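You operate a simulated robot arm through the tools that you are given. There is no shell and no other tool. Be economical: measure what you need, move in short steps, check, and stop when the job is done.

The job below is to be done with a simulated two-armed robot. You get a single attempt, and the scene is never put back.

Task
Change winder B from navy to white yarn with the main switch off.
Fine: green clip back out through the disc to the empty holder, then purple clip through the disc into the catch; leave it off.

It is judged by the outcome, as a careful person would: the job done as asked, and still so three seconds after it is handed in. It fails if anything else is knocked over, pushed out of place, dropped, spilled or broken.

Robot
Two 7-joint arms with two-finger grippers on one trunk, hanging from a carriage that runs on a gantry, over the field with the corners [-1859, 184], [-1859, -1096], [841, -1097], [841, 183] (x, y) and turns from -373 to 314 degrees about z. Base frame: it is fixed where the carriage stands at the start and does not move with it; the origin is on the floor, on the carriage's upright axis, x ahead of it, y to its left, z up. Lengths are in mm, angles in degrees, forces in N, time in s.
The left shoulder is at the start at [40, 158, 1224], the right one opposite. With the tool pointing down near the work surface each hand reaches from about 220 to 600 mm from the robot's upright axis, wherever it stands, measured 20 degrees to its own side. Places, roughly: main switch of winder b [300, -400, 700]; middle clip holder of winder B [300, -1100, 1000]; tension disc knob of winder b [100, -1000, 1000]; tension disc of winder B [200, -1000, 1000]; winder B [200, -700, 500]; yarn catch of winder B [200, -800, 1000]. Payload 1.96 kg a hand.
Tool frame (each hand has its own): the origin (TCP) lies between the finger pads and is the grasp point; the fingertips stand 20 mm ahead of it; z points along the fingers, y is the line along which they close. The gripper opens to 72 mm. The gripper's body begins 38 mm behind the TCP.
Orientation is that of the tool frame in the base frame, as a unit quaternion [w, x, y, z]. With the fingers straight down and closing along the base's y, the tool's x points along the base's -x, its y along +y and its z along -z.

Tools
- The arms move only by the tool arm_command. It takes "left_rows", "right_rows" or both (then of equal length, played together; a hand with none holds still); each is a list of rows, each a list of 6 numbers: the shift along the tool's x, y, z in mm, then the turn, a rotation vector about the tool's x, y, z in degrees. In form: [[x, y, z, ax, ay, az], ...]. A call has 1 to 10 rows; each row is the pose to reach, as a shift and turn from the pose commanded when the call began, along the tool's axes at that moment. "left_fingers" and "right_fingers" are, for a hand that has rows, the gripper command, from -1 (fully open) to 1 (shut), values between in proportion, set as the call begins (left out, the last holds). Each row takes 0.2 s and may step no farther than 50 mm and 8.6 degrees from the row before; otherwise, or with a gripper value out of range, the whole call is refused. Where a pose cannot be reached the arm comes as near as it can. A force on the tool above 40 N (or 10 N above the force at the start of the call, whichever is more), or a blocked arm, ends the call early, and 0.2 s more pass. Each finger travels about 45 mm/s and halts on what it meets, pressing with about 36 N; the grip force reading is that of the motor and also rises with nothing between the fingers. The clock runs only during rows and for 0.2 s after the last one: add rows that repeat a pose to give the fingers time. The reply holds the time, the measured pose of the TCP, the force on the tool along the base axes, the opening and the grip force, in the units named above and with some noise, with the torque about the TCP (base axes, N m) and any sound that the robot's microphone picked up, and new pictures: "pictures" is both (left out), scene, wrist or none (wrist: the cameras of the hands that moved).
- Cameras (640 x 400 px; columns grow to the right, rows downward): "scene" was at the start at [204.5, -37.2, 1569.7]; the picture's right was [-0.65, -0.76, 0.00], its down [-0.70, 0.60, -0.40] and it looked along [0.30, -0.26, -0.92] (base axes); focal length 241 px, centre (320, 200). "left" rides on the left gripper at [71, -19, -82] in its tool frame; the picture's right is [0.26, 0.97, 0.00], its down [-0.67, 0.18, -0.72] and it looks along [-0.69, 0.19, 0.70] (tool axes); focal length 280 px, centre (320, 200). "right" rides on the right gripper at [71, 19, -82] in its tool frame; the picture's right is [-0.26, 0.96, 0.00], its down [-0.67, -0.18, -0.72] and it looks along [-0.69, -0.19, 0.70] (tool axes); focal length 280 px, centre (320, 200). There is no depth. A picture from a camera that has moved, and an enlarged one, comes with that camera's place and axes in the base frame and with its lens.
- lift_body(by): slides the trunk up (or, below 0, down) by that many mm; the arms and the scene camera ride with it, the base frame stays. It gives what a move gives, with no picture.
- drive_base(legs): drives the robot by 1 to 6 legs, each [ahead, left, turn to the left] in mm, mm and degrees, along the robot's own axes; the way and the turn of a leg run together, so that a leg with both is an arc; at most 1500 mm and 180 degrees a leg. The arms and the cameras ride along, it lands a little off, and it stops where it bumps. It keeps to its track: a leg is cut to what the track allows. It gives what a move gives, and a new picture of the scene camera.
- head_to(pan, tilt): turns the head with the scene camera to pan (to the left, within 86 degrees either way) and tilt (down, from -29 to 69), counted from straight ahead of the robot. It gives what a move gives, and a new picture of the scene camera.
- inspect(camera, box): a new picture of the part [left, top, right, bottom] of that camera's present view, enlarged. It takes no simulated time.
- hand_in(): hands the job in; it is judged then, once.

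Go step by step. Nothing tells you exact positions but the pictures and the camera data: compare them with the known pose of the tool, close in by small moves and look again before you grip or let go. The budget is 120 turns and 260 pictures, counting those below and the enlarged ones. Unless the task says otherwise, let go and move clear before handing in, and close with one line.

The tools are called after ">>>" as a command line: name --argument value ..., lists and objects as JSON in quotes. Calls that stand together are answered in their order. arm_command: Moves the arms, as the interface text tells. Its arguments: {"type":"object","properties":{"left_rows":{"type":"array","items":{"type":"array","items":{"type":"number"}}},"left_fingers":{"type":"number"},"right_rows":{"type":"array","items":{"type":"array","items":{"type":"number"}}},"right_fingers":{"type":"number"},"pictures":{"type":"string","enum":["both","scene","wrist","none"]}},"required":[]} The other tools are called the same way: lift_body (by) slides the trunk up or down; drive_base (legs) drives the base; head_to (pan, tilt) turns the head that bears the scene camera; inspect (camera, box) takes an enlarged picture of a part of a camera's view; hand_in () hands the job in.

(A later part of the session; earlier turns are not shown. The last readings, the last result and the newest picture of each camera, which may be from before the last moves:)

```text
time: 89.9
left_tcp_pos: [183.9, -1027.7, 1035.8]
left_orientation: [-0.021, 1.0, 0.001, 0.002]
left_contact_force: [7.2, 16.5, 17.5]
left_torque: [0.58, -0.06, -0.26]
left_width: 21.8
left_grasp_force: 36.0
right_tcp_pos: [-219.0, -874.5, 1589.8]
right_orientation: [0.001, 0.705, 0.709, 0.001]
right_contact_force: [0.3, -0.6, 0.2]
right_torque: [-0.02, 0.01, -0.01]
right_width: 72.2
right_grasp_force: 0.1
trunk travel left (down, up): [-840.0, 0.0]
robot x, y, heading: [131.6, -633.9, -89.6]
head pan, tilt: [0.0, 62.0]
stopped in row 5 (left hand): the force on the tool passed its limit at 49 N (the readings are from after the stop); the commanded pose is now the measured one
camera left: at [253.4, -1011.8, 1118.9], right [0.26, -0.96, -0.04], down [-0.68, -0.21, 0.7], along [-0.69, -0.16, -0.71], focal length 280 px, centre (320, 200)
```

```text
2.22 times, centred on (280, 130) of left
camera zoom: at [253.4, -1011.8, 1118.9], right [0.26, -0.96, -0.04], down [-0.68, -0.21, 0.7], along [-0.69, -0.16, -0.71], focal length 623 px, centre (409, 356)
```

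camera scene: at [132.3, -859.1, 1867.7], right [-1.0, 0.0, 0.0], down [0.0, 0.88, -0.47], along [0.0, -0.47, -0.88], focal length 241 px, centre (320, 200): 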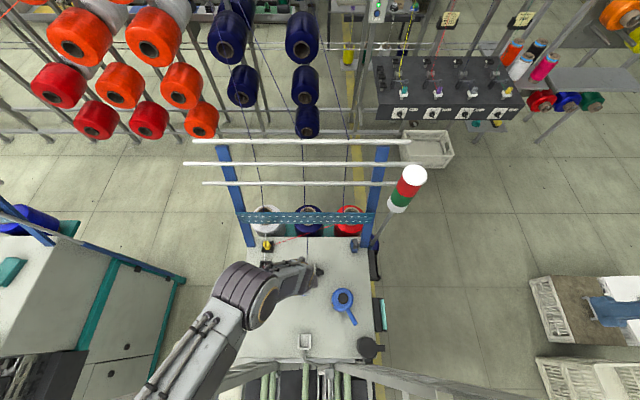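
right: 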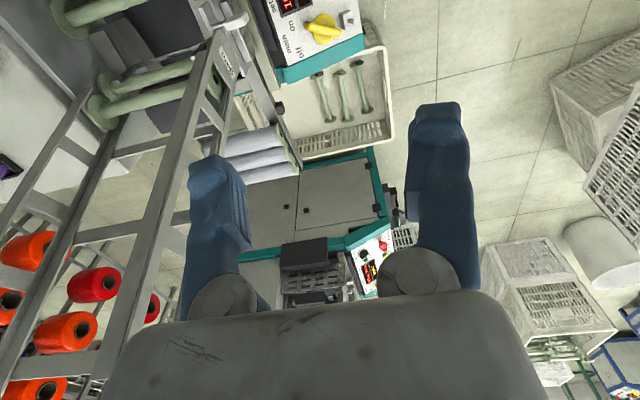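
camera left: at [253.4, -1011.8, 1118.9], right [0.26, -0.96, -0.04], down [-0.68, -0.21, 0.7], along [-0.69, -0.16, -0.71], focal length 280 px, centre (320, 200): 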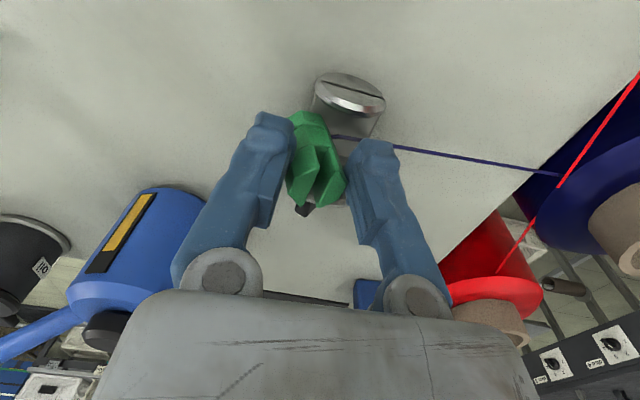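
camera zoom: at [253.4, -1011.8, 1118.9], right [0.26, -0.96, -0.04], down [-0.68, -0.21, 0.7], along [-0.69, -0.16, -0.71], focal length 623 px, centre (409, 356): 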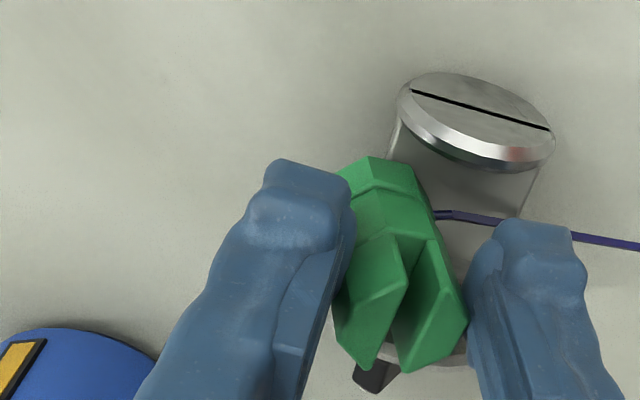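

It's grazing the hub, because the clip has tilted a little in the grip. I'll rise and back off, and check the clip.

>>> arm_command --left_rows '[[-2, -10, -8, 0, 0, 0], [-3, -25, -20, 0, 0, 0], [-3, -50, -25, 0, 0, 0]]' --pictures "wrist"

>>> inspect --camera "left" --box '[200, 60, 500, 240]'

```text
time: 90.7
left_tcp_pos: [177.7, -984.3, 1062.8]
left_orientation: [-0.016, 1.0, 0.0, 0.001]
left_contact_force: [-0.1, -0.1, 0.0]
left_torque: [0.02, 0.02, 0.0]
left_width: 22.4
left_grasp_force: 36.2
right_tcp_pos: [-221.0, -876.2, 1591.1]
right_orientation: [-0.001, 0.706, 0.708, 0.0]
right_contact_force: [0.5, -0.4, 0.7]
right_torque: [0.0, -0.01, 0.0]
right_width: 71.7
right_grasp_force: 0.0
trunk travel left (down, up): [-840.0, 0.0]
robot x, y, heading: [132.9, -634.2, -89.9]
head pan, tilt: [0.0, 62.0]
camera left: at [248.2, -967.0, 1146.0], right [0.26, -0.96, -0.03], down [-0.68, -0.21, 0.71], along [-0.69, -0.16, -0.71], focal length 280 px, centre (320, 200)
```

left: 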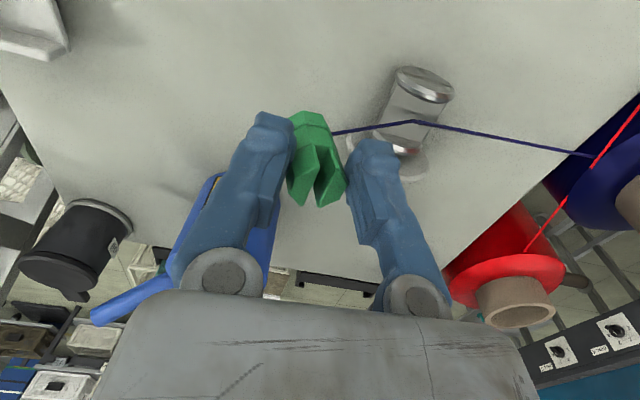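

```text
2.13 times, centred on (350, 150) of left
camera zoom: at [248.2, -967.0, 1146.0], right [0.26, -0.96, -0.03], down [-0.68, -0.21, 0.71], along [-0.69, -0.16, -0.71], focal length 598 px, centre (256, 307)
```

zoom: 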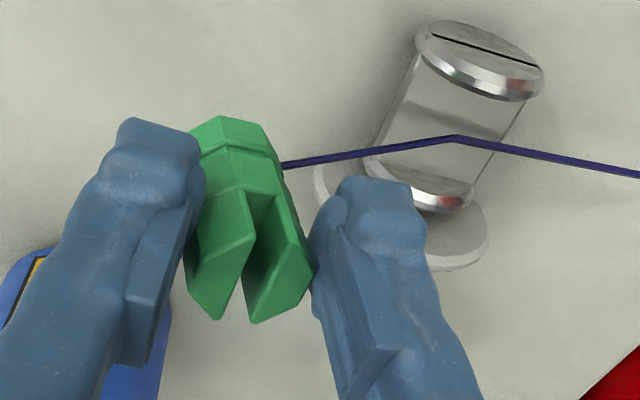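

The yarn is kinked at the hub. I'll look closely at the knob side of the disc before deciding.

>>> inspect --camera "scene" --box '[300, 255, 335, 280]'

>>> inspect --camera "left" --box '[340, 50, 480, 190]'

```text
16.00 times, centred on (318, 268) of scene
camera zoom: at [132.7, -858.2, 1867.7], right [-1.0, 0.0, 0.0], down [0.0, 0.88, -0.47], along [0.0, -0.47, -0.88], focal length 3859 px, centre (360, -880)
```

zoom: 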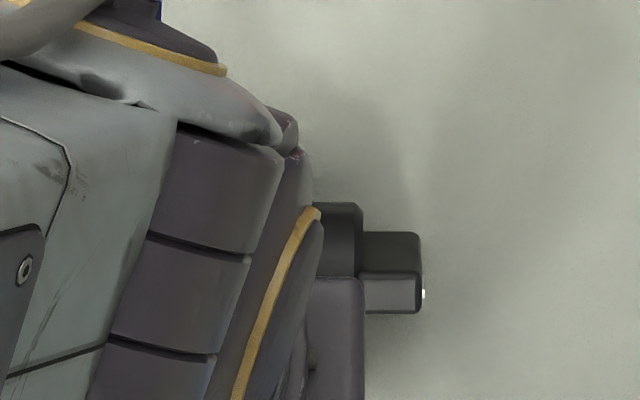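

```text
2.86 times, centred on (410, 120) of left
camera zoom: at [248.2, -967.0, 1146.0], right [0.26, -0.96, -0.03], down [-0.68, -0.21, 0.71], along [-0.69, -0.16, -0.71], focal length 801 px, centre (63, 429)
```

zoom: 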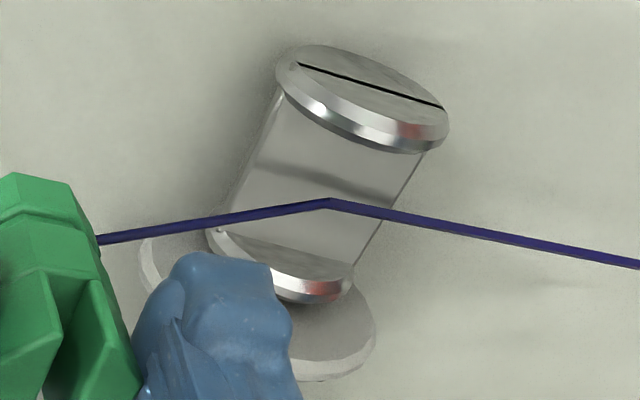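

The platform is flat with low rims, and the clip's base can only just skim it. I'll pass at a safe height along the gap and see whether drawing it farther straight back frees the yarn.

>>> arm_command --left_rows '[[2, 10, 14, 0, 0, 0], [2, 30, 17, 0, 0, 0], [2, 50, 17, 0, 0, 0], [2, 70, 17, 0, 0, 0], [2, 90, 17, 0, 0, 0], [2, 102, 17, 0, 0, 0]]' --pictures "none"

>>> arm_command --left_rows '[[0, 6, 0, -8, 0, 0], [0, 14, 0, -16, 0, 0], [0, 22, 0, -24, 0, 0], [0, 30, 0, -32, 0, 0]]' --pictures "both"

```text
time: 92.1
left_tcp_pos: [180.7, -1077.9, 1047.2]
left_orientation: [-0.017, 1.0, -0.001, 0.001]
left_contact_force: [-0.9, 0.5, -0.2]
left_torque: [0.0, 0.03, 0.02]
left_width: 21.7
left_grasp_force: 35.8
left hand out of reach, approached as far as the arm can: row 6
right_tcp_pos: [-221.9, -876.9, 1592.9]
right_orientation: [0.0, 0.706, 0.708, 0.0]
right_contact_force: [0.2, -0.1, -0.7]
right_torque: [0.0, -0.03, -0.01]
right_width: 72.2
right_grasp_force: 0.1
trunk travel left (down, up): [-840.0, 0.0]
robot x, y, heading: [128.6, -638.5, -89.8]
head pan, tilt: [0.0, 62.0]
```

```text
time: 93.1
left_tcp_pos: [180.2, -1108.0, 1046.4]
left_orientation: [0.26, 0.966, -0.001, 0.0]
left_contact_force: [0.8, 0.0, -0.5]
left_torque: [-0.03, 0.02, -0.01]
left_width: 22.5
left_grasp_force: 36.4
right_tcp_pos: [-220.5, -877.5, 1590.9]
right_orientation: [-0.001, 0.705, 0.709, 0.001]
right_contact_force: [-1.0, -0.5, -0.3]
right_torque: [0.0, 0.01, -0.01]
right_width: 71.7
right_grasp_force: 0.0
trunk travel left (down, up): [-840.0, 0.0]
robot x, y, heading: [131.4, -636.9, -89.6]
head pan, tilt: [0.0, 62.0]
camera scene: at [132.7, -858.1, 1867.7], right [-1.0, 0.0, 0.0], down [0.0, 0.88, -0.47], along [0.0, -0.47, -0.88], focal length 241 px, centre (320, 200)
camera left: at [251.4, -1050.0, 1107.5], right [0.26, -0.83, 0.49], down [-0.68, 0.2, 0.71], along [-0.69, -0.51, -0.51], focal length 280 px, centre (320, 200)
```

scene: 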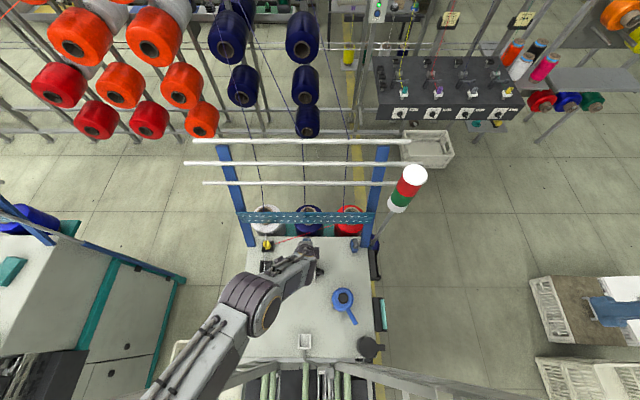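
left: 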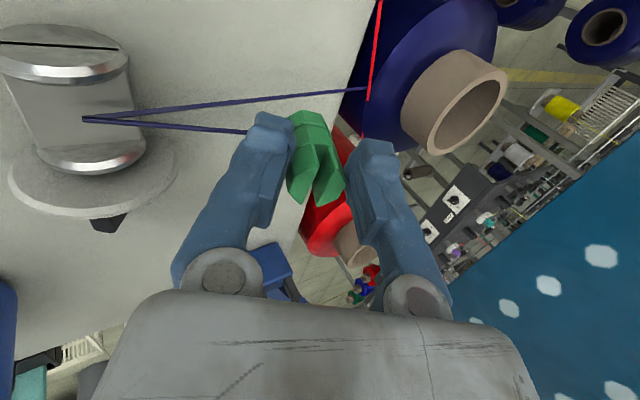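

Still hooked. This view shows the disc from behind, so I'll zoom in.

>>> inspect --camera "left" --box '[0, 20, 220, 240]'

```text
1.82 times, centred on (110, 130) of left
camera zoom: at [251.4, -1050.0, 1107.5], right [0.26, -0.83, 0.49], down [-0.68, 0.2, 0.71], along [-0.69, -0.51, -0.51], focal length 510 px, centre (702, 327)
```

zoom: 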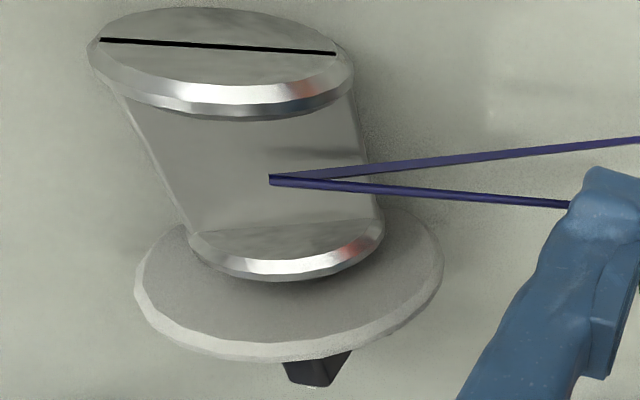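

Refined from this view: platform z≈990, rim tops ≈1001.5, yarn seat 994.5. So the clip can go about 7 mm lower than my second pass if held upright. I'll return over the top to the front, straighten, and re-seat it in the catch to square it up.

>>> arm_command --left_rows '[[0, -5, -5, 8, 0, 0], [0, -10, -10, 16, 0, 0], [0, -16, -18, 24, 0, 0], [0, -18, -22, 33, 0, 0]]' --pictures "none"

>>> arm_command --left_rows '[[0, -25, -10, 0, 0, 0], [0, -60, -10, 0, 0, 0], [0, -100, -10, 0, 0, 0], [0, -140, -10, 0, 0, 0], [0, -160, -10, 0, 0, 0]]' --pictures "none"

>>> arm_command --left_rows '[[0, 0, 0, 0, 0, -8.5], [0, 0, 0, 0, 0, -17], [0, 0, 0, 0, 0, -25.5], [0, 0, 0, 0, 0, -34], [0, 0, 0, 0, 0, -42.5], [0, 0, 0, 0, 0, -51], [0, 0, 0, 0, 0, -59.5], [0, 0, 0, 0, 0, -68], [0, 0, 0, 0, 0, -76.5], [0, 0, 0, 0, 0, -85]]' --pictures "wrist"

```text
refused: row 4 steps farther than a row can; nothing moved
```

```text
time: 93.8
left_tcp_pos: [182.7, -1046.6, 1021.4]
left_orientation: [0.279, 0.96, 0.0, 0.003]
left_contact_force: [0.4, -11.0, 13.7]
left_torque: [-0.42, 0.09, 0.07]
left_width: 21.4
left_grasp_force: 35.7
right_tcp_pos: [-220.4, -878.5, 1592.6]
right_orientation: [0.001, 0.707, 0.708, 0.0]
right_contact_force: [-0.1, -0.9, 0.1]
right_torque: [0.01, -0.04, 0.05]
right_width: 72.1
right_grasp_force: 0.1
trunk travel left (down, up): [-840.0, 0.0]
robot x, y, heading: [128.3, -631.4, -89.8]
head pan, tilt: [0.0, 62.0]
stopped in row 3 (left hand): the force on the tool passed its limit at 55 N (the readings are from after the stop); the commanded pose is now the measured one
```

```text
time: 96.0
left_tcp_pos: [180.7, -1040.2, 1017.7]
left_orientation: [0.202, 0.708, 0.651, -0.184]
left_contact_force: [-0.3, -1.0, 3.3]
left_torque: [-0.03, -0.07, -0.03]
left_width: 0.0
left_grasp_force: 29.3
right_tcp_pos: [-220.8, -876.5, 1592.1]
right_orientation: [0.0, 0.706, 0.709, 0.0]
right_contact_force: [0.9, -0.2, 0.6]
right_torque: [0.01, -0.02, 0.01]
right_width: 72.1
right_grasp_force: 0.0
trunk travel left (down, up): [-840.0, 0.0]
robot x, y, heading: [129.9, -637.3, -89.9]
head pan, tilt: [0.0, 62.0]
camera left: at [167.9, -935.7, 1049.4], right [0.98, 0.15, -0.09], down [0.12, -0.21, 0.97], along [0.13, -0.97, -0.22], focal length 280 px, centre (320, 200)
```

left: 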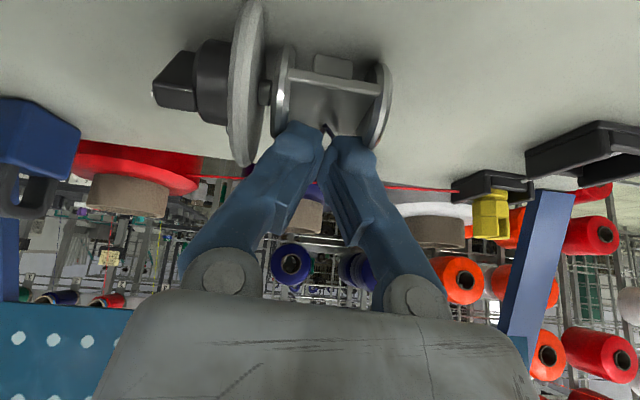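

My batch misfired: the first call was refused and the following moves dragged the clip, and the gripper now reads empty. I'll lift away gently and find the clip.

>>> arm_command --left_rows '[[0, 0, -25, 0, 0, 0], [0, 0, -60, 0, 0, 0], [0, 0, -100, 0, 0, 0], [0, 0, -130, 0, 0, 0]]' --pictures "both"

>>> inspect --camera "left" --box '[180, 0, 500, 200]'

>>> inspect --camera "scene" --box '[240, 225, 390, 355]'

```text
time: 97.0
left_tcp_pos: [181.1, -971.1, 1128.2]
left_orientation: [0.202, 0.709, 0.65, -0.184]
left_contact_force: [0.0, -0.2, 0.2]
left_torque: [0.01, 0.0, 0.01]
left_width: 0.3
left_grasp_force: 29.6
right_tcp_pos: [-221.4, -875.6, 1591.6]
right_orientation: [0.0, 0.706, 0.708, 0.0]
right_contact_force: [0.0, -0.3, 1.1]
right_torque: [0.01, -0.01, -0.02]
right_width: 71.9
right_grasp_force: 0.1
trunk travel left (down, up): [-840.0, 0.0]
robot x, y, heading: [131.5, -636.5, -89.6]
head pan, tilt: [0.0, 62.0]
camera scene: at [132.7, -858.3, 1867.7], right [-1.0, 0.0, 0.0], down [0.0, 0.88, -0.47], along [0.0, -0.47, -0.88], focal length 241 px, centre (320, 200)
camera left: at [168.5, -866.4, 1160.5], right [0.98, 0.15, -0.09], down [0.12, -0.21, 0.97], along [0.13, -0.97, -0.22], focal length 280 px, centre (320, 200)
```

scene: 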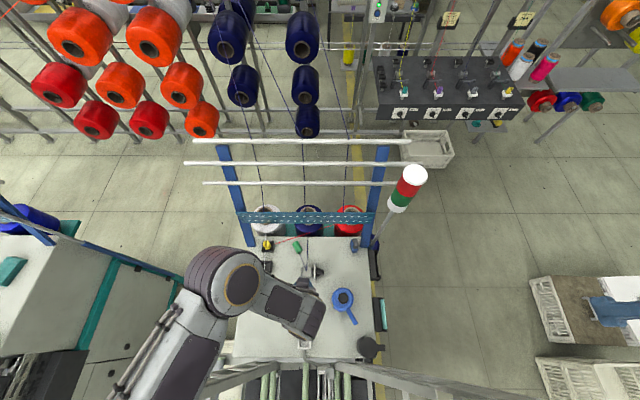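
left: 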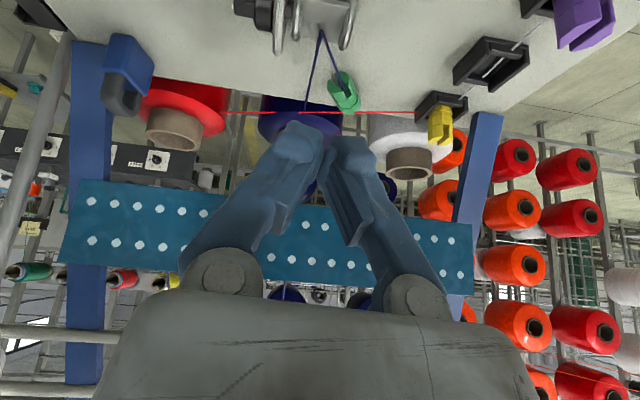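

```text
2.00 times, centred on (340, 100) of left
camera zoom: at [168.5, -866.4, 1160.5], right [0.98, 0.15, -0.09], down [0.12, -0.21, 0.97], along [0.13, -0.97, -0.22], focal length 561 px, centre (280, 400)
```

zoom: 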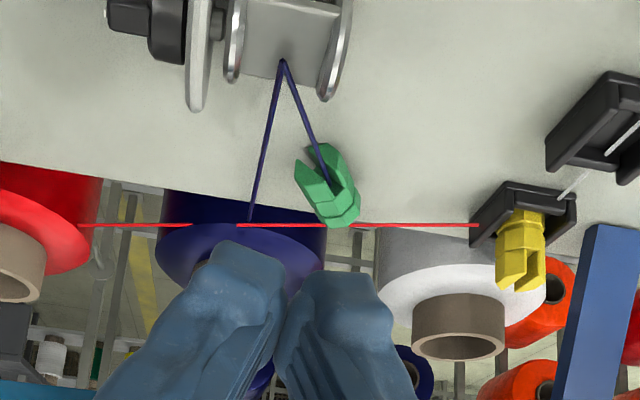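

```text
3.08 times, centred on (315, 290) of scene
camera zoom: at [132.7, -858.3, 1867.7], right [-1.0, 0.0, 0.0], down [0.0, 0.88, -0.47], along [0.0, -0.47, -0.88], focal length 742 px, centre (335, -77)
```

zoom: 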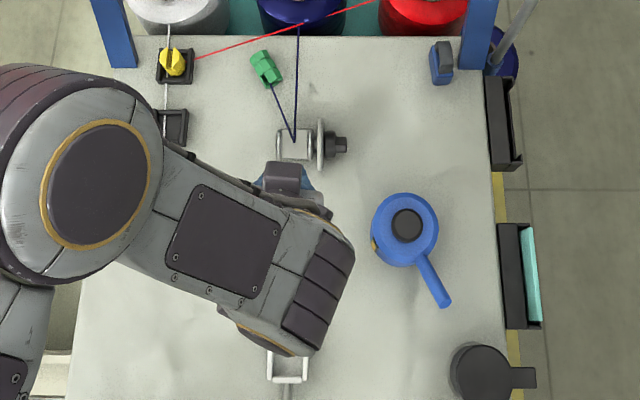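

The green clip is lying on the table behind the disc at about (220,-1133), still on its yarn. It is recoverable. I'll open the gripper, yaw about 25° and tilt a little more here in free space, one call at a time, then look.

>>> arm_command --left_rows '[[0, 0, 0, 3.3, -2.5, -5.3], [0, 0, 0, 6.6, -5, -10.6], [0, 0, 0, 9.9, -7.5, -15.9], [0, 0, 0, 13.2, -10, -21.2]]' --left_fingers -0.3 --pictures "wrist"

```text
time: 98.0
left_tcp_pos: [180.9, -971.6, 1128.3]
left_orientation: [0.138, 0.577, 0.724, -0.351]
left_contact_force: [0.3, 0.0, -0.2]
left_torque: [0.0, 0.0, 0.0]
left_width: 46.8
left_grasp_force: 0.2
right_tcp_pos: [-221.3, -876.9, 1592.1]
right_orientation: [0.0, 0.706, 0.708, -0.001]
right_contact_force: [-0.6, 0.2, 0.5]
right_torque: [-0.01, 0.0, -0.02]
right_width: 71.9
right_grasp_force: 0.1
trunk travel left (down, up): [-840.0, 0.0]
robot x, y, heading: [129.3, -629.8, -89.7]
head pan, tilt: [0.0, 62.0]
camera left: at [159.7, -866.0, 1150.7], right [0.82, 0.28, -0.5], down [0.52, 0.0, 0.86], along [0.23, -0.96, -0.15], focal length 280 px, centre (320, 200)
```

left: 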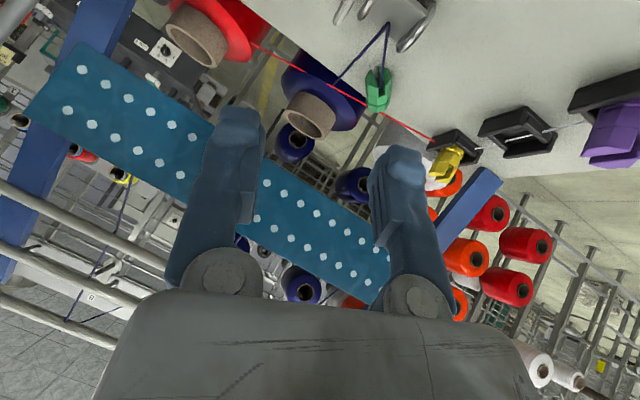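

I had the tilt sense reversed: to stand the clip up I must grip it with the fingers nearly horizontal pointing away, then bring the hand vertical. For the reach I'll move the hand clear in +x and turn the base a few degrees right, which brings the left shoulder forward and takes the right arm back from its tight spot.

>>> arm_command --left_rows '[[0, 0, 0, -3.3, 2.5, 5.3], [-4, 24, -20, -6.6, 5, 10.6], [-8, 55, -30, -9.9, 7.5, 15.9], [-12, 84, -30, -13.2, 10, 21.2]]' --pictures "none"

```text
time: 99.0
left_tcp_pos: [270.6, -953.8, 1125.6]
left_orientation: [0.203, 0.71, 0.649, -0.183]
left_contact_force: [-0.1, 0.2, 0.5]
left_torque: [0.04, 0.0, 0.01]
left_width: 46.9
left_grasp_force: 0.1
right_tcp_pos: [-220.7, -876.5, 1591.6]
right_orientation: [-0.001, 0.706, 0.708, 0.0]
right_contact_force: [0.1, 0.5, 0.2]
right_torque: [0.02, -0.01, -0.02]
right_width: 72.3
right_grasp_force: 0.0
trunk travel left (down, up): [-840.0, 0.0]
robot x, y, heading: [129.8, -636.0, -89.6]
head pan, tilt: [0.0, 62.0]
```

Now the turn.

>>> drive_base --legs '[[0, 0, -14]]'

```text
time: 100.3
left_tcp_pos: [189.3, -976.9, 1127.5]
left_orientation: [0.179, 0.783, 0.558, -0.206]
left_contact_force: [0.2, 0.0, 0.1]
left_torque: [-0.05, 0.02, -0.02]
left_width: 46.8
left_grasp_force: 0.2
right_tcp_pos: [-269.2, -784.3, 1591.8]
right_orientation: [-0.001, 0.786, 0.618, 0.0]
right_contact_force: [0.1, 0.3, 0.6]
right_torque: [-0.01, -0.03, 0.0]
right_width: 72.0
right_grasp_force: 0.0
trunk travel left (down, up): [-840.0, 0.0]
robot x, y, heading: [131.1, -634.2, -103.7]
head pan, tilt: [0.0, 62.0]
camera scene: at [78.7, -851.9, 1867.7], right [-0.97, 0.24, 0.0], down [0.21, 0.86, -0.47], along [-0.11, -0.46, -0.88], focal length 241 px, centre (320, 200)
```

scene: 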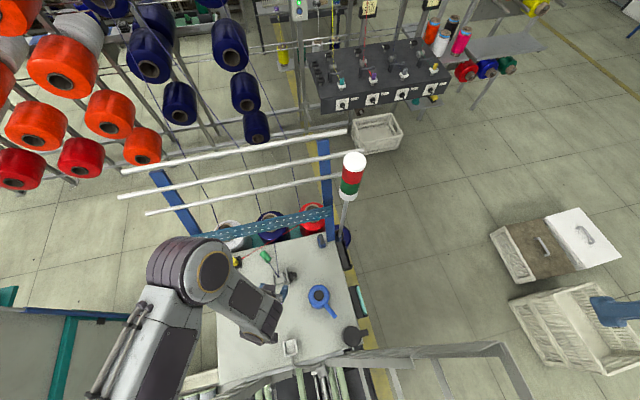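

The turn went freely. Now I'll orient the hand for the pick (fingers 52° forward, yawed toward the lying clip) in free space.

>>> arm_command --left_rows '[[0, 0, 0, -4.7, -3.7, -6.1], [0, 0, 0, -9.4, -7.5, -12.1], [0, 0, 0, -14, -11.2, -18.2], [0, 0, 0, -18.7, -15, -24.2], [0, 0, 0, -23.4, -18.7, -30.3]]' --pictures "wrist"

>>> inspect --camera "scene" --box '[225, 225, 325, 305]'

```text
time: 101.5
left_tcp_pos: [197.3, -998.2, 1122.1]
left_orientation: [0.358, 0.515, 0.737, -0.252]
left_contact_force: [-0.3, -0.4, 0.0]
left_torque: [-0.01, -0.05, -0.03]
left_width: 47.0
left_grasp_force: 0.1
left hand out of reach, approached as far as the arm can: row 5
right_tcp_pos: [-269.4, -785.6, 1592.2]
right_orientation: [0.0, 0.787, 0.618, 0.001]
right_contact_force: [0.1, 1.0, 0.2]
right_torque: [0.01, -0.02, 0.01]
right_width: 71.8
right_grasp_force: 0.2
trunk travel left (down, up): [-840.0, 0.0]
robot x, y, heading: [131.7, -635.5, -103.8]
head pan, tilt: [0.0, 62.0]
camera left: at [140.9, -902.0, 1116.4], right [0.85, 0.48, -0.21], down [0.12, 0.2, 0.97], along [0.51, -0.85, 0.11], focal length 280 px, centre (320, 200)
```

left: 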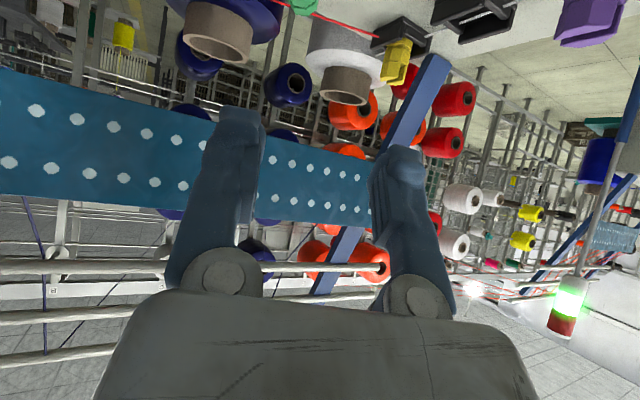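

```text
5.00 times, centred on (275, 265) of scene
camera zoom: at [78.7, -851.9, 1867.7], right [-0.97, 0.24, 0.0], down [0.21, 0.86, -0.47], along [-0.11, -0.46, -0.88], focal length 1206 px, centre (545, -125)
```

zoom: 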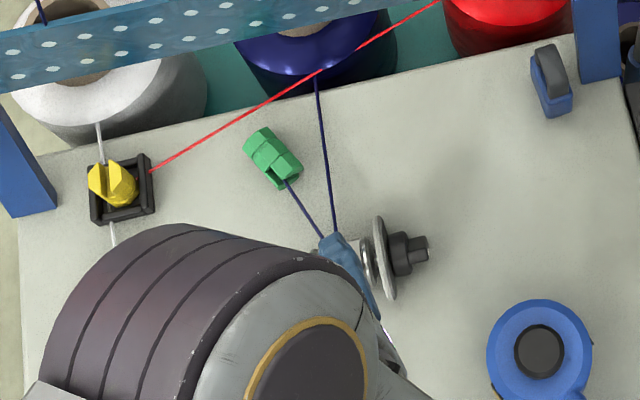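

The wrist camera would be on the underside here and would hit the disc, so I'll roll the hand 180° about its own axis to put it on top (in two calls).

>>> arm_command --left_rows '[[0, 0, 3, 0, 0, 8.5], [0, 0, 6, 0, 0, 17], [0, 0, 9, 0, 0, 25.5], [0, 0, 12, 0, 0, 34], [0, 0, 15, 0, 0, 42.5], [0, 0, 18, 0, 0, 51], [0, 0, 21, 0, 0, 59.5], [0, 0, 24, 0, 0, 68], [0, 0, 27, 0, 0, 76.5], [0, 0, 30, 0, 0, 85]]' --pictures "none"

```text
time: 103.7
left_tcp_pos: [203.0, -1020.4, 1103.3]
left_orientation: [0.434, 0.878, 0.192, 0.057]
left_contact_force: [0.0, 0.2, -0.2]
left_torque: [-0.02, -0.01, 0.0]
left_width: 46.5
left_grasp_force: 0.1
right_tcp_pos: [-268.9, -784.6, 1591.5]
right_orientation: [0.0, 0.787, 0.617, 0.0]
right_contact_force: [-0.5, -0.2, -0.7]
right_torque: [0.02, 0.01, 0.0]
right_width: 72.2
right_grasp_force: 0.2
trunk travel left (down, up): [-840.0, 0.0]
robot x, y, heading: [130.2, -634.9, -104.0]
head pan, tilt: [0.0, 62.0]
```

>>> arm_command --left_rows '[[0, 0, 0, 0, 0, 8.5], [0, 0, 0, 0, 0, 17], [0, 0, 0, 0, 0, 25.5], [0, 0, 0, 0, 0, 34], [0, 0, 0, 0, 0, 42.5], [0, 0, 0, 0, 0, 51], [0, 0, 0, 0, 0, 59.5], [0, 0, 0, 0, 0, 68], [0, 0, 0, 0, 0, 76.5], [0, 0, 0, 0, 0, 85]]' --pictures "wrist"

```text
time: 105.9
left_tcp_pos: [202.2, -1020.3, 1103.6]
left_orientation: [0.281, 0.778, -0.451, 0.336]
left_contact_force: [-0.4, 0.2, -0.2]
left_torque: [-0.04, 0.0, 0.01]
left_width: 47.0
left_grasp_force: 0.0
right_tcp_pos: [-268.4, -785.6, 1591.1]
right_orientation: [0.0, 0.787, 0.617, 0.0]
right_contact_force: [-0.1, -0.1, 0.3]
right_torque: [0.01, 0.01, 0.03]
right_width: 71.9
right_grasp_force: 0.0
trunk travel left (down, up): [-840.0, 0.0]
robot x, y, heading: [136.1, -635.4, -103.7]
head pan, tilt: [0.0, 62.0]
camera left: at [224.8, -986.7, 1205.9], right [-0.76, -0.55, 0.33], down [-0.6, 0.8, -0.06], along [-0.23, -0.25, -0.94], focal length 280 px, centre (320, 200)
```

left: 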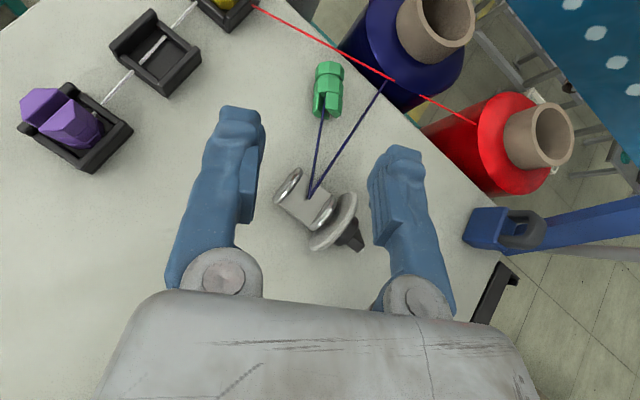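

Excellent: now I look straight down on the clip, aligned with my closing direction. The clip is at about (221,-1131,981). I'll move to 60 mm short of it along the approach axis.

>>> arm_command --left_rows '[[-10, 5, 30, 0, 0, 2], [-20, 10, 60, 0, 0, 4], [-31, 15, 88, 0, 0, 5]]' --pictures "wrist"

```text
time: 106.7
left_tcp_pos: [202.5, -1077.2, 1025.3]
left_orientation: [0.268, 0.758, -0.484, 0.347]
left_contact_force: [-0.6, -0.1, 1.0]
left_torque: [0.03, 0.0, 0.02]
left_width: 46.6
left_grasp_force: 0.1
right_tcp_pos: [-268.3, -784.4, 1592.5]
right_orientation: [-0.001, 0.787, 0.617, -0.001]
right_contact_force: [-0.8, 0.3, 0.0]
right_torque: [-0.02, 0.02, -0.03]
right_width: 72.0
right_grasp_force: 0.1
trunk travel left (down, up): [-840.0, 0.0]
robot x, y, heading: [129.3, -636.2, -103.7]
head pan, tilt: [0.0, 62.0]
camera left: at [218.3, -1046.7, 1130.5], right [-0.81, -0.52, 0.27], down [-0.56, 0.83, -0.08], along [-0.19, -0.21, -0.96], focal length 280 px, centre (320, 200)
```

left: 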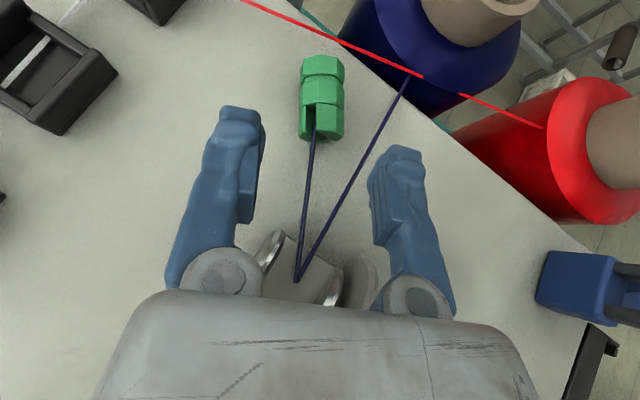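

Well aligned. I'll advance the last 56 mm in small steps, then close.

>>> arm_command --left_rows '[[0, 0.5, 15, 0, 0, 0], [-0.5, 1, 30, 0, 0, 0], [-0.7, 1.4, 43, 0, 0, 0], [-0.7, 1.4, 55, 0, 0, 0]]' --pictures "wrist"

```text
time: 107.4
left_tcp_pos: [209.7, -1100.3, 1006.8]
left_orientation: [0.266, 0.756, -0.485, 0.35]
left_contact_force: [1.8, 13.8, 23.4]
left_torque: [1.74, 0.35, -0.25]
left_width: 46.8
left_grasp_force: 0.1
right_tcp_pos: [-267.6, -784.8, 1591.8]
right_orientation: [-0.001, 0.787, 0.617, 0.0]
right_contact_force: [0.2, 0.6, 0.2]
right_torque: [0.0, 0.0, 0.01]
right_width: 71.8
right_grasp_force: 0.0
trunk travel left (down, up): [-840.0, 0.0]
robot x, y, heading: [131.8, -636.2, -103.7]
head pan, tilt: [0.0, 62.0]
stopped in row 3 (left hand): the force on the tool passed its limit at 85 N (the readings are from after the stop); the commanded pose is now the measured one
camera left: at [225.4, -1070.6, 1110.9], right [-0.81, -0.52, 0.27], down [-0.56, 0.83, -0.08], along [-0.18, -0.21, -0.96], focal length 280 px, centre (320, 200)
```

left: 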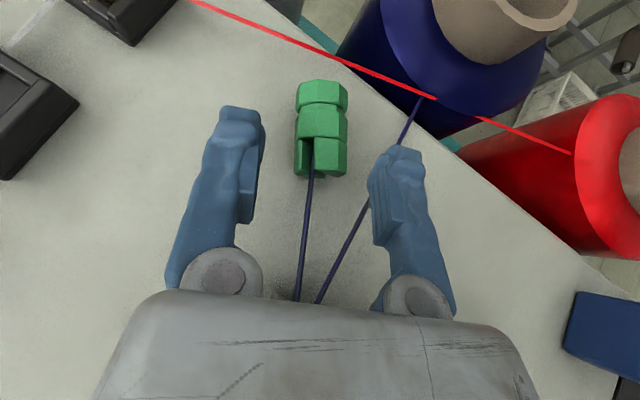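

I pressed against something behind the fingers, probably the gripper body on the disc rim. I'll back off straight and look at the disc.

>>> arm_command --left_rows '[[0, 0, -15, 0, 0, 0], [5, 0, -35, 0, 0, 0], [10, 0, -55, 0, 0, 0]]' --pictures "wrist"

>>> inspect --camera "left" --box '[200, 160, 420, 300]'

>>> inspect --camera "scene" --box '[250, 250, 320, 300]'

```text
time: 108.2
left_tcp_pos: [198.3, -1064.7, 1047.4]
left_orientation: [0.267, 0.756, -0.484, 0.35]
left_contact_force: [0.3, 0.6, -0.4]
left_torque: [0.02, 0.02, 0.0]
left_width: 46.5
left_grasp_force: 0.0
right_tcp_pos: [-268.7, -785.5, 1591.8]
right_orientation: [0.0, 0.786, 0.618, 0.001]
right_contact_force: [0.4, -0.6, -0.5]
right_torque: [0.0, -0.01, 0.01]
right_width: 72.1
right_grasp_force: 0.1
trunk travel left (down, up): [-840.0, 0.0]
robot x, y, heading: [134.1, -633.3, -103.6]
head pan, tilt: [0.0, 62.0]
camera left: at [213.6, -1036.5, 1152.4], right [-0.81, -0.52, 0.27], down [-0.55, 0.83, -0.08], along [-0.18, -0.21, -0.96], focal length 280 px, centre (320, 200)
```

left: 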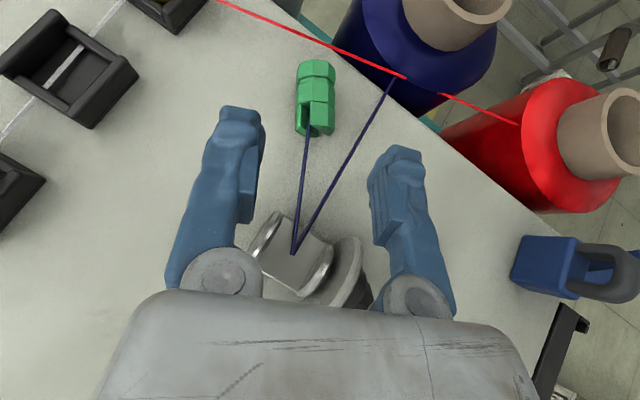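

```text
2.86 times, centred on (310, 230) of left
camera zoom: at [213.6, -1036.5, 1152.4], right [-0.81, -0.52, 0.27], down [-0.55, 0.83, -0.08], along [-0.18, -0.21, -0.96], focal length 801 px, centre (349, 114)
```

zoom: 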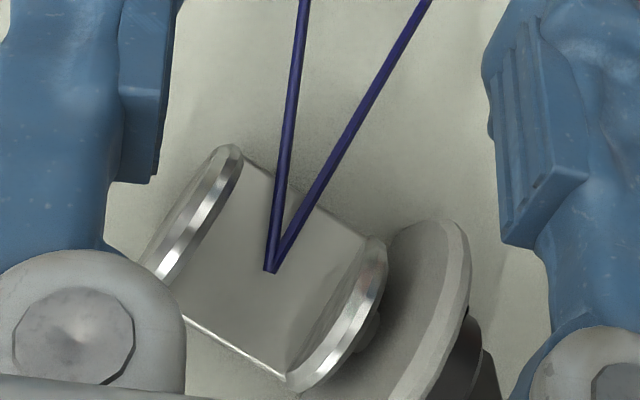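

```text
8.00 times, centred on (285, 275) of scene
camera zoom: at [78.7, -851.9, 1867.7], right [-0.97, 0.24, 0.0], down [0.21, 0.86, -0.47], along [-0.11, -0.46, -0.88], focal length 1930 px, centre (600, -400)
```

zoom: 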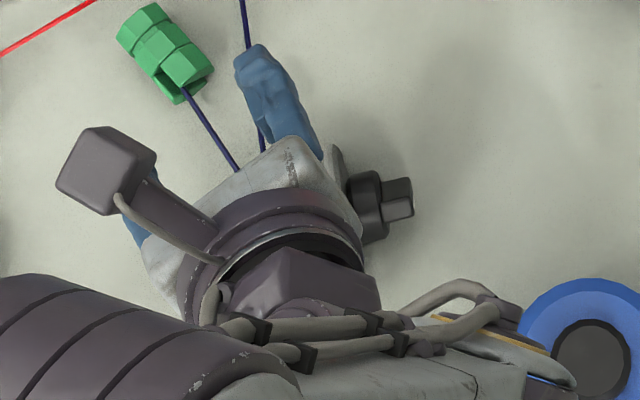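

The disc is unchanged. The contact was from the wrist side, so I'll reduce the forward tilt to about 38° and approach again to 40 mm short.

>>> arm_command --left_rows '[[1, 0.5, 5, 0, -5, 0], [2, 1, 22, 0, -10, 0], [3.2, 1.2, 41.7, 0, -14, 0]]' --pictures "wrist"

```text
time: 109.0
left_tcp_pos: [207.5, -1098.9, 1025.1]
left_orientation: [0.206, 0.793, -0.514, 0.254]
left_contact_force: [0.2, 0.9, -0.4]
left_torque: [-0.02, 0.0, 0.03]
left_width: 47.0
left_grasp_force: 0.0
right_tcp_pos: [-269.6, -785.0, 1591.2]
right_orientation: [0.0, 0.787, 0.618, 0.0]
right_contact_force: [-1.2, 0.2, 0.1]
right_torque: [-0.01, 0.01, -0.05]
right_width: 72.0
right_grasp_force: 0.0
trunk travel left (down, up): [-840.0, 0.0]
robot x, y, heading: [131.4, -634.3, -103.5]
head pan, tilt: [0.0, 62.0]
camera left: at [235.1, -1094.1, 1131.3], right [-0.8, -0.56, 0.22], down [-0.54, 0.83, 0.16], along [-0.28, 0.01, -0.96], focal length 280 px, centre (320, 200)
```

left: 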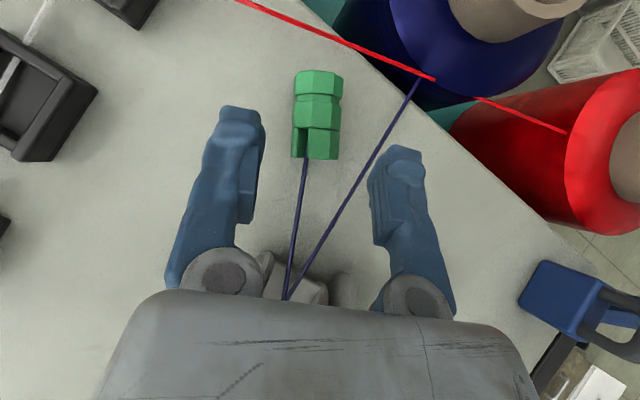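

Aligned: the clip is 40 mm ahead. I'll advance gently.

>>> arm_command --left_rows '[[0, 0, 14, 0, 0, 0], [-1, 0, 28, 0, 0, 0], [-1.4, 0, 38, 0, 0, 0]]' --pictures "wrist"

```text
time: 109.8
left_tcp_pos: [214.1, -1121.8, 992.1]
left_orientation: [0.206, 0.794, -0.513, 0.254]
left_contact_force: [0.4, 0.1, -0.4]
left_torque: [-0.02, -0.04, 0.01]
left_width: 47.0
left_grasp_force: 0.1
right_tcp_pos: [-268.1, -784.8, 1592.0]
right_orientation: [0.0, 0.787, 0.617, -0.001]
right_contact_force: [-0.7, 0.6, -0.4]
right_torque: [-0.01, 0.01, 0.02]
right_width: 71.9
right_grasp_force: 0.0
trunk travel left (down, up): [-840.0, 0.0]
robot x, y, heading: [131.9, -638.6, -103.8]
head pan, tilt: [0.0, 62.0]
camera left: at [241.2, -1115.8, 1099.8], right [-0.8, -0.56, 0.22], down [-0.54, 0.83, 0.16], along [-0.28, 0.01, -0.96], focal length 280 px, centre (320, 200)
```

left: 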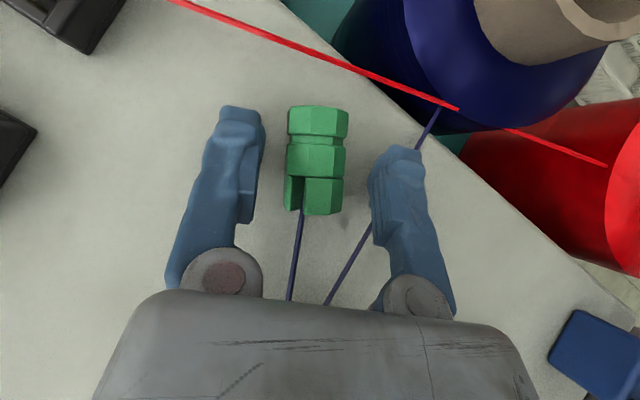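

The clip lies between the fingers. I'll shift the grip 6 mm toward the prongs and close.

>>> arm_command --left_rows '[[-4.7, 0, -3.7, 0, 0, 0], [-4.7, 0, -3.7, 0, 0, 0]]' --pictures "none"

>>> arm_command --left_rows '[[0, 0, 0, 0, 0, 0], [0, 0, 0, 0, 0, 0], [0, 0, 0, 0, 0, 0], [0, 0, 0, 0, 0, 0]]' --left_fingers 1 --pictures "wrist"

```text
time: 110.4
left_tcp_pos: [212.4, -1117.0, 992.1]
left_orientation: [0.206, 0.794, -0.513, 0.254]
left_contact_force: [-0.1, 0.3, -0.1]
left_torque: [0.02, -0.01, -0.01]
left_width: 46.6
left_grasp_force: 0.1
right_tcp_pos: [-269.5, -784.6, 1591.4]
right_orientation: [0.0, 0.786, 0.618, 0.0]
right_contact_force: [-1.4, 0.8, 0.0]
right_torque: [0.02, 0.01, 0.0]
right_width: 71.7
right_grasp_force: 0.1
trunk travel left (down, up): [-840.0, 0.0]
robot x, y, heading: [131.7, -634.9, -103.8]
head pan, tilt: [0.0, 62.0]
```

```text
time: 111.4
left_tcp_pos: [211.4, -1115.5, 992.3]
left_orientation: [0.205, 0.794, -0.513, 0.254]
left_contact_force: [-0.2, 0.5, 0.3]
left_torque: [0.0, 0.04, 0.0]
left_width: 22.2
left_grasp_force: 35.8
right_tcp_pos: [-269.4, -784.2, 1591.4]
right_orientation: [0.0, 0.786, 0.618, 0.0]
right_contact_force: [0.4, -0.1, -0.5]
right_torque: [0.03, 0.0, -0.01]
right_width: 71.7
right_grasp_force: 0.1
trunk travel left (down, up): [-840.0, 0.0]
robot x, y, heading: [132.2, -637.2, -103.6]
head pan, tilt: [0.0, 62.0]
camera left: at [238.9, -1110.2, 1099.7], right [-0.8, -0.56, 0.22], down [-0.54, 0.83, 0.16], along [-0.28, 0.01, -0.96], focal length 280 px, centre (320, 200)
```

left: 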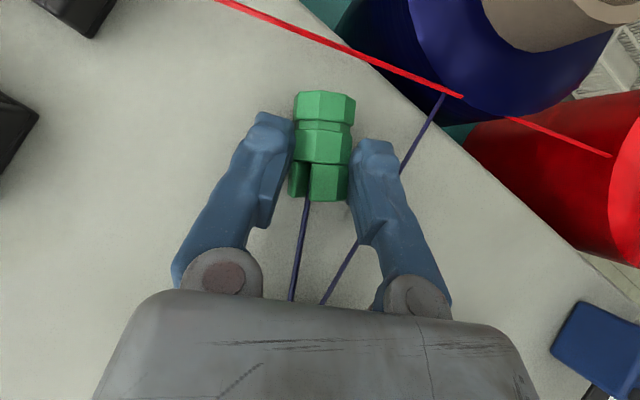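

Gripped again. Now I'll lift it 65 mm straight up, then carry it forward over the disc to the free area in front. First the lift only.

>>> arm_command --left_rows '[[12, 1, -16, 0, 0, 0], [25, 3, -32, 0, 0, 0], [40, 5, -51, 0, 0, 0]]' --pictures "wrist"

```text
time: 112.2
left_tcp_pos: [210.9, -1115.1, 1058.7]
left_orientation: [0.206, 0.794, -0.513, 0.254]
left_contact_force: [-0.1, -0.4, 0.2]
left_torque: [-0.01, 0.02, 0.01]
left_width: 22.3
left_grasp_force: 35.6
right_tcp_pos: [-268.4, -784.8, 1591.9]
right_orientation: [0.0, 0.787, 0.618, 0.001]
right_contact_force: [0.1, -0.7, 0.4]
right_torque: [-0.01, -0.01, -0.03]
right_width: 72.1
right_grasp_force: 0.1
trunk travel left (down, up): [-840.0, 0.0]
robot x, y, heading: [129.3, -633.9, -103.8]
head pan, tilt: [0.0, 62.0]
camera left: at [238.3, -1110.3, 1165.0], right [-0.8, -0.56, 0.22], down [-0.54, 0.83, 0.16], along [-0.28, 0.01, -0.96], focal length 280 px, centre (320, 200)
```

left: 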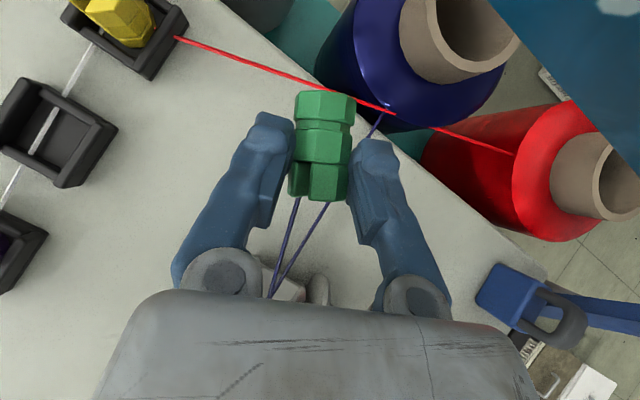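

Now I'll carry it forward over the disc at that height.

>>> arm_command --left_rows '[[-27, -10, -26, 0, 0, 0], [-54, -20, -52, 0, 0, 0], [-81, -30, -78, 0, 0, 0]]' --pictures "none"

```text
time: 113.0
left_tcp_pos: [196.2, -1001.4, 1068.1]
left_orientation: [0.206, 0.793, -0.513, 0.255]
left_contact_force: [0.1, -0.2, -0.2]
left_torque: [0.03, 0.0, -0.02]
left_width: 22.0
left_grasp_force: 36.0
right_tcp_pos: [-268.6, -784.8, 1591.5]
right_orientation: [0.0, 0.786, 0.618, 0.0]
right_contact_force: [1.2, -1.1, 0.1]
right_torque: [0.02, -0.04, 0.01]
right_width: 72.0
right_grasp_force: 0.1
trunk travel left (down, up): [-840.0, 0.0]
robot x, y, heading: [128.8, -633.5, -103.7]
head pan, tilt: [0.0, 62.0]
```

Next I'll rotate the hand back past vertical to stand the clip up, moving forward at the same time.

>>> arm_command --left_rows '[[-9, -4, -7, 0, -8.5, 0], [-19, -8, -13, 0, -17, 0], [-28, -13, -20, 0, -25.5, 0], [-37, -17, -26, 0, -34, 0], [-46, -21, -33, 0, -42.5, 0], [-56, -25, -40, 0, -51, 0], [-65, -29, -46, 0, -59.5, 0], [-74, -34, -53, 0, -68, 0], [-84, -38, -59, 0, -76.5, 0], [-93, -42, -66, 0, -85, 0]]' --pictures "both"

```text
time: 115.2
left_tcp_pos: [190.1, -880.2, 1060.3]
left_orientation: [-0.195, 0.757, -0.517, -0.349]
left_contact_force: [-0.1, 0.0, -0.1]
left_torque: [0.0, -0.03, -0.01]
left_width: 21.7
left_grasp_force: 36.6
right_tcp_pos: [-269.1, -785.5, 1592.1]
right_orientation: [-0.001, 0.787, 0.617, 0.0]
right_contact_force: [0.0, -0.4, 0.6]
right_torque: [0.02, -0.01, 0.0]
right_width: 72.0
right_grasp_force: 0.1
trunk travel left (down, up): [-840.0, 0.0]
robot x, y, heading: [133.0, -632.1, -104.0]
head pan, tilt: [0.0, 62.0]
camera scene: at [78.7, -851.9, 1867.8], right [-0.97, 0.24, 0.0], down [0.21, 0.86, -0.47], along [-0.11, -0.46, -0.88], focal length 241 px, centre (320, 200)
camera left: at [250.3, -971.3, 1062.7], right [-0.83, -0.54, -0.13], down [-0.08, -0.1, 0.99], along [-0.55, 0.83, 0.04], focal length 280 px, centre (320, 200)
```

scene: 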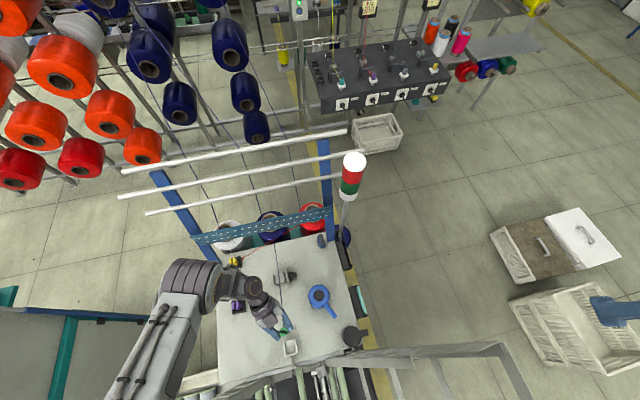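
left: 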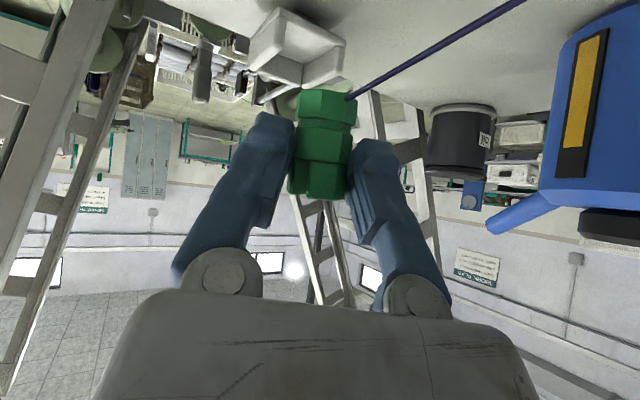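

The clip is upright now, prongs up. I'll square the yaw (23°) and take out the last 5° of lean, then look before moving to the catch.

>>> arm_command --left_rows '[[0, 0, 0, 5.6, -2.2, 5.2], [0, 0, 0, 11.2, -4.3, 10.5], [0, 0, 0, 16.8, -6.5, 15.7]]' --pictures "wrist"

>>> inspect --camera "scene" --box '[230, 290, 330, 370]'

```text
time: 116.0
left_tcp_pos: [189.9, -879.3, 1059.6]
left_orientation: [0.283, -0.621, 0.649, 0.334]
left_contact_force: [-0.5, 0.0, -0.2]
left_torque: [0.03, 0.0, 0.01]
left_width: 21.5
left_grasp_force: 35.6
right_tcp_pos: [-268.4, -785.6, 1591.6]
right_orientation: [0.0, 0.787, 0.617, 0.001]
right_contact_force: [-0.6, 0.0, -0.2]
right_torque: [-0.04, 0.03, -0.02]
right_width: 72.0
right_grasp_force: 0.1
trunk travel left (down, up): [-840.0, 0.0]
robot x, y, heading: [135.9, -635.8, -103.8]
head pan, tilt: [0.0, 62.0]
camera left: at [209.2, -987.4, 1053.2], right [-0.98, -0.16, -0.13], down [-0.1, -0.14, 0.98], along [-0.17, 0.98, 0.13], focal length 280 px, centre (320, 200)
```

left: 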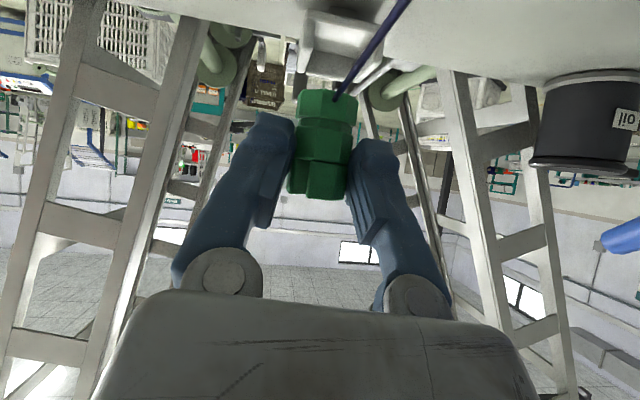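

```text
5.00 times, centred on (280, 330) of scene
camera zoom: at [78.7, -851.9, 1867.7], right [-0.97, 0.24, 0.0], down [0.21, 0.86, -0.47], along [-0.11, -0.46, -0.88], focal length 1206 px, centre (520, -450)
```

zoom: 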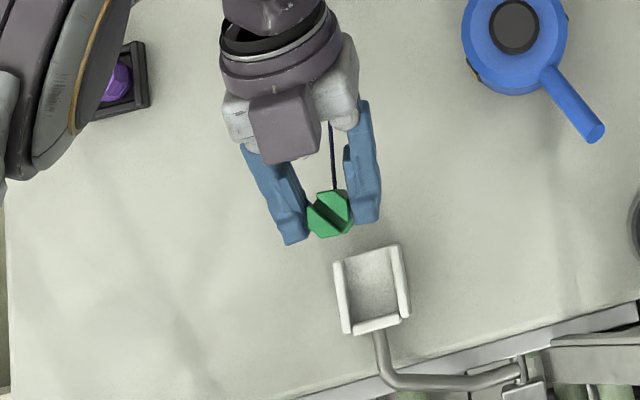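

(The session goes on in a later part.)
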